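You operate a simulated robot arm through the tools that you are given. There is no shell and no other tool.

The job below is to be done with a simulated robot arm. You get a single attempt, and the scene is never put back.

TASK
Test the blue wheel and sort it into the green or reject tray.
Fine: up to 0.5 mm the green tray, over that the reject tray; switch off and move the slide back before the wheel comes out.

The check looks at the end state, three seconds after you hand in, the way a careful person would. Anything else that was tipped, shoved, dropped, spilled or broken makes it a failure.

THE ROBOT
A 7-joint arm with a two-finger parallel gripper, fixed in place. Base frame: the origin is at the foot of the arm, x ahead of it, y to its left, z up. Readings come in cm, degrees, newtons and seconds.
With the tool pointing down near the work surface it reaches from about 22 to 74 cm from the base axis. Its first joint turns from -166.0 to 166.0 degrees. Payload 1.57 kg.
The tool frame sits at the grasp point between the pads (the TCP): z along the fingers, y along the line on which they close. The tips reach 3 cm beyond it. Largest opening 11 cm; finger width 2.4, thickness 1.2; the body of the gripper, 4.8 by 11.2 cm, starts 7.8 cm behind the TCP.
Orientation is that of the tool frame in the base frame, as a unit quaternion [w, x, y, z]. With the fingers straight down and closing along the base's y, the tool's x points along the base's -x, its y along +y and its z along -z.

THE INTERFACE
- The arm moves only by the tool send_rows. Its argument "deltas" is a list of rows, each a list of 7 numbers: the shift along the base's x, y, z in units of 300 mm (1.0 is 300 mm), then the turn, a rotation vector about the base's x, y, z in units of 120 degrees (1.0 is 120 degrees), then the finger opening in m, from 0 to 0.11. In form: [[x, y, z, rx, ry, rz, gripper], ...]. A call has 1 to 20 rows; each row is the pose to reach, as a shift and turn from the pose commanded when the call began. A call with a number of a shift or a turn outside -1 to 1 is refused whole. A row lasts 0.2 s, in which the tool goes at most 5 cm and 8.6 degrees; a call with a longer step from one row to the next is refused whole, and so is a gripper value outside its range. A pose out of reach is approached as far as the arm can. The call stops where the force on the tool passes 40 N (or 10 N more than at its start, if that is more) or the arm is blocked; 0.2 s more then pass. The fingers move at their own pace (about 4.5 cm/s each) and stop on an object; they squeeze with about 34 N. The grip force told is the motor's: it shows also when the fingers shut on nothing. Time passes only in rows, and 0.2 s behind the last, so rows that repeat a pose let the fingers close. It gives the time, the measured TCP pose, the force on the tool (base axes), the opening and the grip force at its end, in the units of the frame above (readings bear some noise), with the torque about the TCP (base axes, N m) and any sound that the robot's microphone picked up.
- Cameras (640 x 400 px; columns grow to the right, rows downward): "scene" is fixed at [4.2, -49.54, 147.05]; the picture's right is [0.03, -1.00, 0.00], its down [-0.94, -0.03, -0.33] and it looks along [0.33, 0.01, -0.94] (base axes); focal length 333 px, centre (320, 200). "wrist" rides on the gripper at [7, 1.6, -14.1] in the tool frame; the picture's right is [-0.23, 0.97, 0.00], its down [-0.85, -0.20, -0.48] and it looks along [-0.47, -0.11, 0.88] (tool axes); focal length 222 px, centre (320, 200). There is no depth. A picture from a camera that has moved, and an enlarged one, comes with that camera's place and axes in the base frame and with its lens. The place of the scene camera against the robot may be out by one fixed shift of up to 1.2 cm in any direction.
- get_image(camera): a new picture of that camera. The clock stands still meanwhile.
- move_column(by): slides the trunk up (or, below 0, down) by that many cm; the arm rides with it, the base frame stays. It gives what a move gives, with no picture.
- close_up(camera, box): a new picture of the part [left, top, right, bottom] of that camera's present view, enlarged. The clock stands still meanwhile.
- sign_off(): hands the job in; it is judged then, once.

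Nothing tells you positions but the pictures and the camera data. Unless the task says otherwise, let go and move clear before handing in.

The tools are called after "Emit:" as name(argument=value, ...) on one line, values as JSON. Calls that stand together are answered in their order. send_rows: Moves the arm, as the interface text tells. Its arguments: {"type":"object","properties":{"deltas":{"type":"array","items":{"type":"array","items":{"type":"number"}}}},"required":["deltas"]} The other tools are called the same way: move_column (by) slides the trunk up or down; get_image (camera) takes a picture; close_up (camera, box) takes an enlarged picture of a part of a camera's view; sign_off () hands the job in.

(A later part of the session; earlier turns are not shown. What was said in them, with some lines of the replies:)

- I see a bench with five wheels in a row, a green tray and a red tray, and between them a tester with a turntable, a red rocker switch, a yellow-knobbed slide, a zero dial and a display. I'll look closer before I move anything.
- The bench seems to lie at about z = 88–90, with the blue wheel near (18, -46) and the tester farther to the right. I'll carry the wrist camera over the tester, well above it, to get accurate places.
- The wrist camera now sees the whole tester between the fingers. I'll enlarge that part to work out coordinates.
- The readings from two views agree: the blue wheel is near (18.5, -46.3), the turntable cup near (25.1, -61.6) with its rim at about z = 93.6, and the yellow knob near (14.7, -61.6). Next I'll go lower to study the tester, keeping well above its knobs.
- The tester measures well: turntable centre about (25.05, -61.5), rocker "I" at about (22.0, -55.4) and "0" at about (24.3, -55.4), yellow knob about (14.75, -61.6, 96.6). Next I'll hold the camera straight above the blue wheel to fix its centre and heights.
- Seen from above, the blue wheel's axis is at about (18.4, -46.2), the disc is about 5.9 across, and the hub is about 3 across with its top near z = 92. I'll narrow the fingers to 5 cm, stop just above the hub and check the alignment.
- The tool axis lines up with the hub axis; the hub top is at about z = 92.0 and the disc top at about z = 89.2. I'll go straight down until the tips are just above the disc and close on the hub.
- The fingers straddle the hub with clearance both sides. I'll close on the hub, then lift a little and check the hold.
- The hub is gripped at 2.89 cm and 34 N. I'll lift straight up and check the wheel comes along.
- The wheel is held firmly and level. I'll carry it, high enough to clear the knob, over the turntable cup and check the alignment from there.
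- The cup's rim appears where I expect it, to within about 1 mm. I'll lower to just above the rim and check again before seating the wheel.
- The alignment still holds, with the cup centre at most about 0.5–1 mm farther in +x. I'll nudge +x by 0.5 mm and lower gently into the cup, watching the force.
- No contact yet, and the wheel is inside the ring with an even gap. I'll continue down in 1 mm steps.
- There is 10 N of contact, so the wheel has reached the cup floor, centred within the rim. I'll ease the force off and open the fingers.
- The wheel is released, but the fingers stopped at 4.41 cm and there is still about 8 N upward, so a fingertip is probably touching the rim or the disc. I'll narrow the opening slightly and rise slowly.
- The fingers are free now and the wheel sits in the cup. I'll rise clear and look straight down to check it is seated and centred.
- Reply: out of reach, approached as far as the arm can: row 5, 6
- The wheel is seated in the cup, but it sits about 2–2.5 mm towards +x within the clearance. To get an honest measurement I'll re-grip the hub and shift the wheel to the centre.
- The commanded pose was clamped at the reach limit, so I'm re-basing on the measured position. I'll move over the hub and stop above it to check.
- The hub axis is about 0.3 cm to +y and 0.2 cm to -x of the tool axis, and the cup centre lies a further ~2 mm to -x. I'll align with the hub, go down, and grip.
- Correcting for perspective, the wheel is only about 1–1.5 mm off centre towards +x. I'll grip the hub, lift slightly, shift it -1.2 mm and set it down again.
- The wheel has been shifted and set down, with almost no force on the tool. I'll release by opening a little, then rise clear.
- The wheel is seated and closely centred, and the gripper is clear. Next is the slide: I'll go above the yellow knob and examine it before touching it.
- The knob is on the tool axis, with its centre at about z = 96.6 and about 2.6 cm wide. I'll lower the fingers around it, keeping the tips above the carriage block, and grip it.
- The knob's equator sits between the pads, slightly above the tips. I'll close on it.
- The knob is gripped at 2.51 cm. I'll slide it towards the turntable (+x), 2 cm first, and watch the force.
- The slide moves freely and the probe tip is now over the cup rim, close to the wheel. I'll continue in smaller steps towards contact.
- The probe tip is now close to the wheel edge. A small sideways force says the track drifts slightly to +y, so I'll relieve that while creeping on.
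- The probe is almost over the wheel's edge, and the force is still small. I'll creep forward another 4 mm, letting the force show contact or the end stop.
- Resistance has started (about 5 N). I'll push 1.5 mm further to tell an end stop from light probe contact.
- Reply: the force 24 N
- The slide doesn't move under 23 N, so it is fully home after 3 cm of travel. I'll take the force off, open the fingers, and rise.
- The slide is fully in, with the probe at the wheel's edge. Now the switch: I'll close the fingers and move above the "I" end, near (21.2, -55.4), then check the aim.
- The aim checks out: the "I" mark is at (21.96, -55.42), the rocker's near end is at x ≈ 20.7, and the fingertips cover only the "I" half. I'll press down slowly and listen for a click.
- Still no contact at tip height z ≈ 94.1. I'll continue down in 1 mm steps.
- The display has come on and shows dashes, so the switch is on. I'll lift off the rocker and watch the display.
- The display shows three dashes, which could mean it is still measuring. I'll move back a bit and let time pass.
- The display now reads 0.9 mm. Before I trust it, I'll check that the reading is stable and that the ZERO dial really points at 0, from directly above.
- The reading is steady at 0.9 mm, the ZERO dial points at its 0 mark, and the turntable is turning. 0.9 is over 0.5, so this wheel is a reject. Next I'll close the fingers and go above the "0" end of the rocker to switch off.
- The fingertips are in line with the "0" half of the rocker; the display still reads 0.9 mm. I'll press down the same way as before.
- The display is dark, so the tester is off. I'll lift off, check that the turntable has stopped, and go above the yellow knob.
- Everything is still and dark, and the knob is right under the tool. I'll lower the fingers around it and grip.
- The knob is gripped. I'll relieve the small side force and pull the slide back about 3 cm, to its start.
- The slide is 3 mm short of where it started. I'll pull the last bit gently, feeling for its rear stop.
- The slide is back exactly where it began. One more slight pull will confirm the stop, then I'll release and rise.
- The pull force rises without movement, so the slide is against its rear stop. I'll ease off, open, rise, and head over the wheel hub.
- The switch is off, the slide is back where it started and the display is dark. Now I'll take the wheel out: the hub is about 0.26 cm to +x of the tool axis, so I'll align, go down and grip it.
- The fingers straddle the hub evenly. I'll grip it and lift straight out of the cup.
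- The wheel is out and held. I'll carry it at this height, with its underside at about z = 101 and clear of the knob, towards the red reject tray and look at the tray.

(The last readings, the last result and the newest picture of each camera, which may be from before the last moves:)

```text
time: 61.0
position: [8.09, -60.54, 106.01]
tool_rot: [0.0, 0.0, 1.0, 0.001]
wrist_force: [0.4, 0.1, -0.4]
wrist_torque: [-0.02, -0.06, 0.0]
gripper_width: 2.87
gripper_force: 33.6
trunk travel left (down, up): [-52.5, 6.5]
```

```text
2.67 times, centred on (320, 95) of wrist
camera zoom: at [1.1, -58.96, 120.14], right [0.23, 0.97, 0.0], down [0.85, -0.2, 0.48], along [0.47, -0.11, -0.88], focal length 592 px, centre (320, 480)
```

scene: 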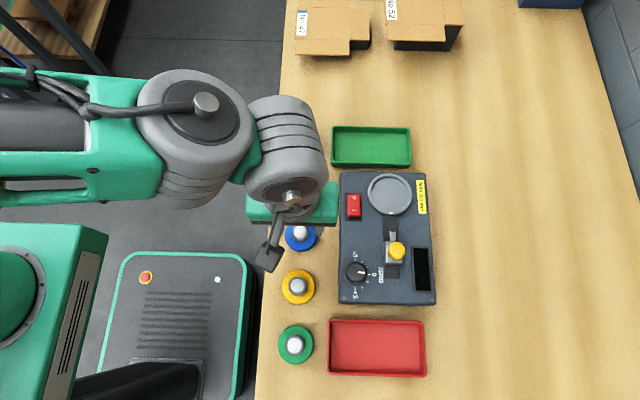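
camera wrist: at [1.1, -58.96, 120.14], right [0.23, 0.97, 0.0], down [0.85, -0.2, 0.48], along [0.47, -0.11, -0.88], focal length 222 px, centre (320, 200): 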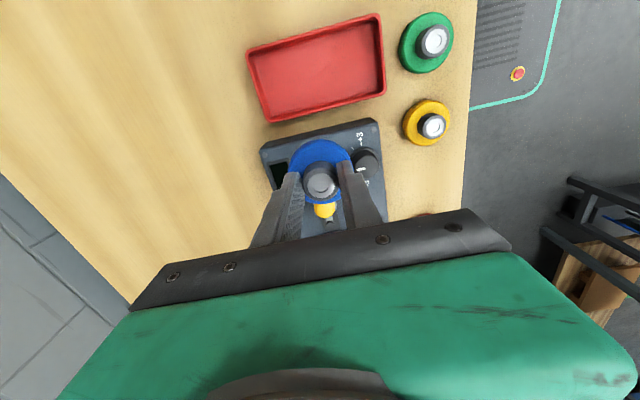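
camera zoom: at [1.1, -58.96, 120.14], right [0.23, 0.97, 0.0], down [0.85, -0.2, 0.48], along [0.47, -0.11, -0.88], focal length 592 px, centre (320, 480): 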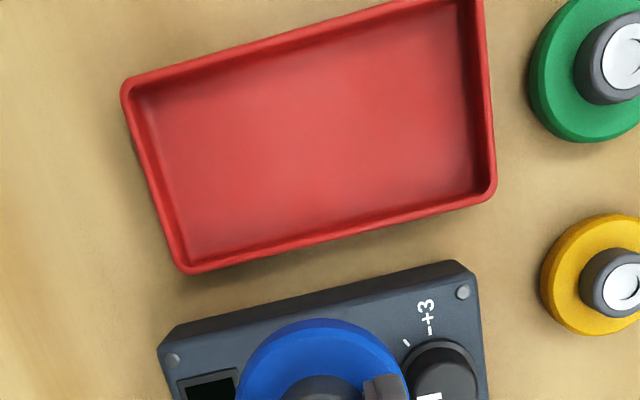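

The red tray spans about x -3.3 to 4.4 and y -66.5 to -51.6, centre (0.5, -59.0), so the wheel fits with about 6 mm to spare each way in x. I'll go above its centre and check the aim.

Emit:
send_rows(deltas=[[-0.08, 0.016, 0, 0, 0, 0, 0.02], [-0.16, 0.035, 0, 0, 0, 0, 0.02], [-0.251, 0.052, 0, 0, 0, 0, 0.02], [-0.251, 0.052, -0.08, 0, 0, 0, 0.02], [-0.251, 0.052, -0.16, 0, 0, 0, 0.02], [-0.251, 0.052, -0.24, 0, 0, 0, 0.02], [-0.251, 0.052, -0.24, 0, 0, 0, 0.02]])

Emit:
get_image(camera="wrist")

Emit:
close_up(camera="wrist", box=[200, 80, 440, 240])

```text
time: 62.6
position: [0.49, -58.93, 98.88]
tool_rot: [-0.001, 0.0, 1.0, 0.0]
wrist_force: [0.8, -0.1, -1.7]
wrist_torque: [0.02, 0.0, 0.01]
gripper_width: 2.88
gripper_force: 33.8
trunk travel left (down, up): [-52.5, 6.5]
```

```text
taken
camera wrist: at [-6.49, -57.41, 112.99], right [0.23, 0.97, 0.0], down [0.85, -0.2, 0.48], along [0.47, -0.11, -0.88], focal length 222 px, centre (320, 200)
```

wrist: 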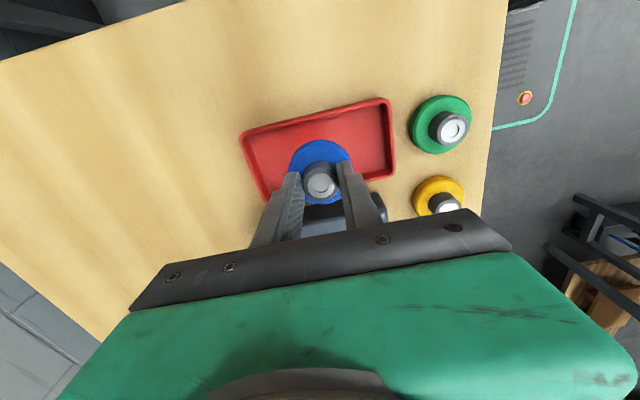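

```text
2.50 times, centred on (320, 160) of wrist
camera zoom: at [-6.49, -57.41, 112.99], right [0.23, 0.97, 0.0], down [0.85, -0.2, 0.48], along [0.47, -0.11, -0.88], focal length 555 px, centre (320, 300)
```

zoom: 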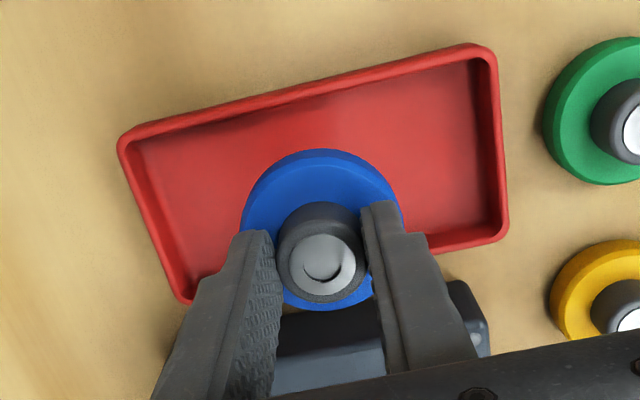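

The tool is centred over the tray, to within about a millimetre. I'll lower the wheel into the tray, then slow down until it touches the floor.

Emit:
send_rows(deltas=[[0, 0, -0.05, 0, 0, 0, 0.02], [0, 0, -0.1, 0, 0, 0, 0.02], [0, 0, -0.135, 0, 0, 0, 0.02], [0, 0, -0.14, 0, 0, 0, 0.02], [0, 0, -0.144, 0, 0, 0, 0.02], [0, 0, -0.148, 0, 0, 0, 0.02], [0, 0, -0.152, 0, 0, 0, 0.02]])

Emit:
close_up(camera="wrist", box=[200, 80, 440, 240])

```text
time: 64.2
position: [0.59, -58.96, 94.3]
tool_rot: [0.0, 0.001, 1.0, 0.0]
wrist_force: [0.2, 0.3, -0.8]
wrist_torque: [0.01, 0.05, 0.02]
gripper_width: 2.91
gripper_force: 34.6
trunk travel left (down, up): [-52.5, 6.5]
```

```text
2.50 times, centred on (320, 160) of wrist
camera zoom: at [-6.43, -57.4, 108.42], right [0.23, 0.97, 0.0], down [0.85, -0.2, 0.48], along [0.47, -0.11, -0.88], focal length 555 px, centre (320, 300)
```

zoom: 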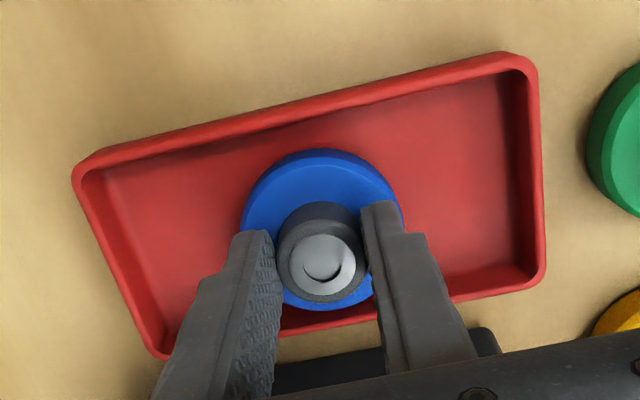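

The wheel is down inside the tray walls and not yet touching the floor. I'll continue gently.

Emit:
send_rows(deltas=[[0, 0, -0.004, 0, 0, 0, 0.02], [0, 0, -0.008, 0, 0, 0, 0.02], [0, 0, -0.012, 0, 0, 0, 0.02], [0, 0, -0.016, 0, 0, 0, 0.02], [0, 0, -0.02, 0, 0, 0, 0.02]])

Emit:
close_up(camera="wrist", box=[200, 80, 440, 240])

```text
time: 65.4
position: [0.43, -58.96, 93.83]
tool_rot: [0.0, 0.0, 1.0, -0.002]
wrist_force: [0.8, 3.3, 13.8]
wrist_torque: [0.37, -0.04, 0.0]
gripper_width: 2.89
gripper_force: 34.3
trunk travel left (down, up): [-52.5, 6.5]
```

```text
2.50 times, centred on (320, 160) of wrist
camera zoom: at [-6.44, -57.33, 108.06], right [0.23, 0.97, 0.0], down [0.86, -0.2, 0.48], along [0.47, -0.11, -0.88], focal length 555 px, centre (320, 300)
```

zoom: 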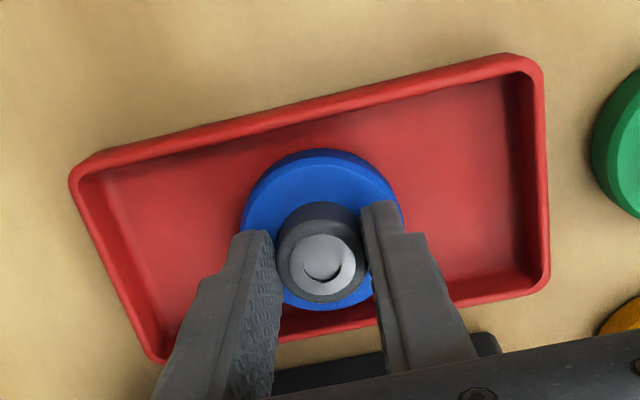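

The wheel is on the tray floor (14 N). I'll ease the pressure, open the fingers and rise straight up.

Emit:
send_rows(deltas=[[0, 0, 0.005, 0, 0, 0, 0.02], [0, 0, 0.006, 0, 0, 0, 0.03], [0, 0, 0.006, 0, 0, 0, 0.042], [0, 0, 0.006, 0, 0, 0, 0.042], [0, 0, 0.006, 0, 0, 0, 0.042], [0, 0, 0.03, 0, 0, 0, 0.042], [0, 0, 0.08, 0, 0, 0, 0.042], [0, 0, 0.18, 0, 0, 0, 0.042], [0, 0, 0.3, 0, 0, 0, 0.042], [0, 0, 0.4, 0, 0, 0, 0.042]])

Emit:
get_image(camera="wrist")

Emit:
get_image(camera="scene")

```text
time: 67.6
position: [0.64, -58.98, 105.83]
tool_rot: [0.0, -0.001, 1.0, 0.001]
wrist_force: [-0.6, 0.3, -0.1]
wrist_torque: [0.01, 0.01, 0.01]
gripper_width: 4.23
gripper_force: 0.1
trunk travel left (down, up): [-52.5, 6.5]
```

```text
taken
camera wrist: at [-6.42, -57.41, 119.89], right [0.23, 0.97, 0.0], down [0.85, -0.2, 0.48], along [0.47, -0.11, -0.88], focal length 222 px, centre (320, 200)
```

wrist: 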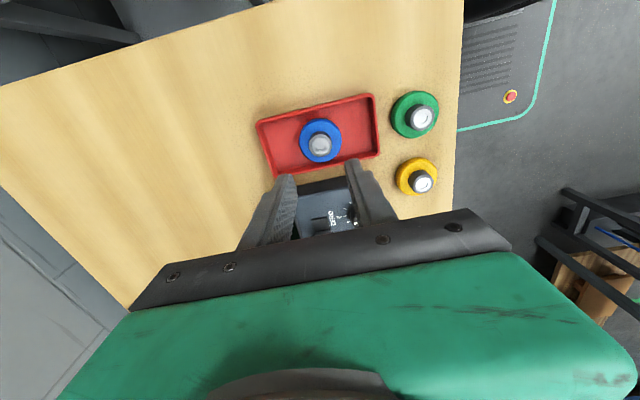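

```text
taken
```

scene: 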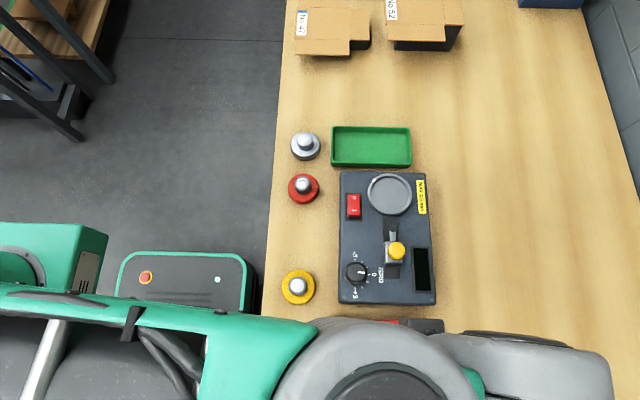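

The blue wheel lies flat in the red tray and the tester looks as it did at first. I'll move the arm clear, up and back towards its starting place, and do a last check.

Emit:
send_rows(deltas=[[0, 0, 0.12, 0, 0, 0, 0.042], [0.05, 0.05, 0.24, 0, 0, 0, 0.05], [0.12, 0.12, 0.34, 0, 0, 0, 0.05], [0.22, 0.2, 0.4, 0, 0, 0, 0.05], [0.32, 0.28, 0.44, 0, 0, 0, 0.05], [0.42, 0.36, 0.46, 0, 0, 0, 0.05], [0.52, 0.45, 0.46, 0, 0, 0, 0.05], [0.6, 0.54, 0.46, 0, 0, 0, 0.05], [0.64, 0.62, 0.46, 0, 0, 0, 0.05], [0.64, 0.62, 0.46, 0, 0, 0, 0.05]])

Emit:
get_image(camera="scene")

Emit:
close_up(camera="scene", box=[260, 110, 450, 390])

Emit:
close_up(camera="scene", box=[330, 160, 450, 310])

```text
time: 69.8
position: [19.85, -40.41, 119.66]
tool_rot: [-0.001, 0.0, 1.0, 0.0]
wrist_force: [0.3, -1.0, 0.4]
wrist_torque: [0.0, 0.0, -0.01]
gripper_width: 5.04
gripper_force: 0.0
trunk travel left (down, up): [-52.5, 6.5]
```

```text
taken
```

scene: 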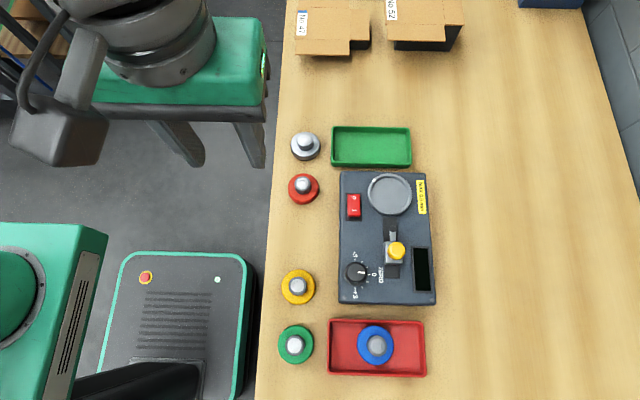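

```text
1.43 times, centred on (355, 250) of scene
camera zoom: at [4.2, -49.54, 147.05], right [0.03, -1.0, 0.0], down [-0.94, -0.03, -0.33], along [0.33, 0.01, -0.94], focal length 475 px, centre (270, 129)
```

zoom: 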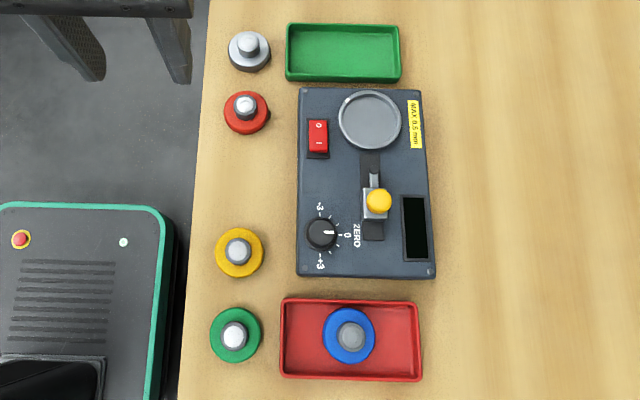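

```text
2.67 times, centred on (390, 235) of scene
camera zoom: at [4.2, -49.54, 147.05], right [0.03, -1.0, 0.0], down [-0.94, -0.03, -0.33], along [0.33, 0.01, -0.94], focal length 887 px, centre (133, 107)
```

zoom: 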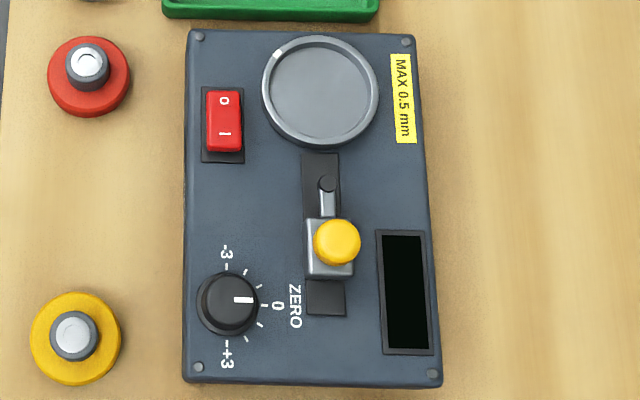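

The blue wheel, measured at 0.9 mm against a limit of 0.5 mm, is in the red reject tray. The tester is off with its slide back, the other wheels and the green tray haven't moved, and the arm is clear. I'm handing in.

Emit:
sign_off()

```text
The job is handed in.
```

The blue wheel measured 0.9 mm, over the 0.5 mm limit, so I put it in the red reject tray and handed the job in.

- **Reading:** the display stayed at 0.9 mm each time I looked, and the ZERO dial was pointing at 0. I took one measurement with the wheel in a single position and did not re-seat it to repeat the test. The wheel sits slightly loose in the cup, and I centred it only to within about a millimetre. If the tester picks up off-centre seating, part of the 0.9 mm could come from that.
- **Order of steps:** I switched the tester off and moved the slide back to its rear stop before taking the wheel out.
- **Final state:** the wheel lies flat in the tray and the display is dark. The other wheels and the green tray look undisturbed, and the arm has let go and moved clear.
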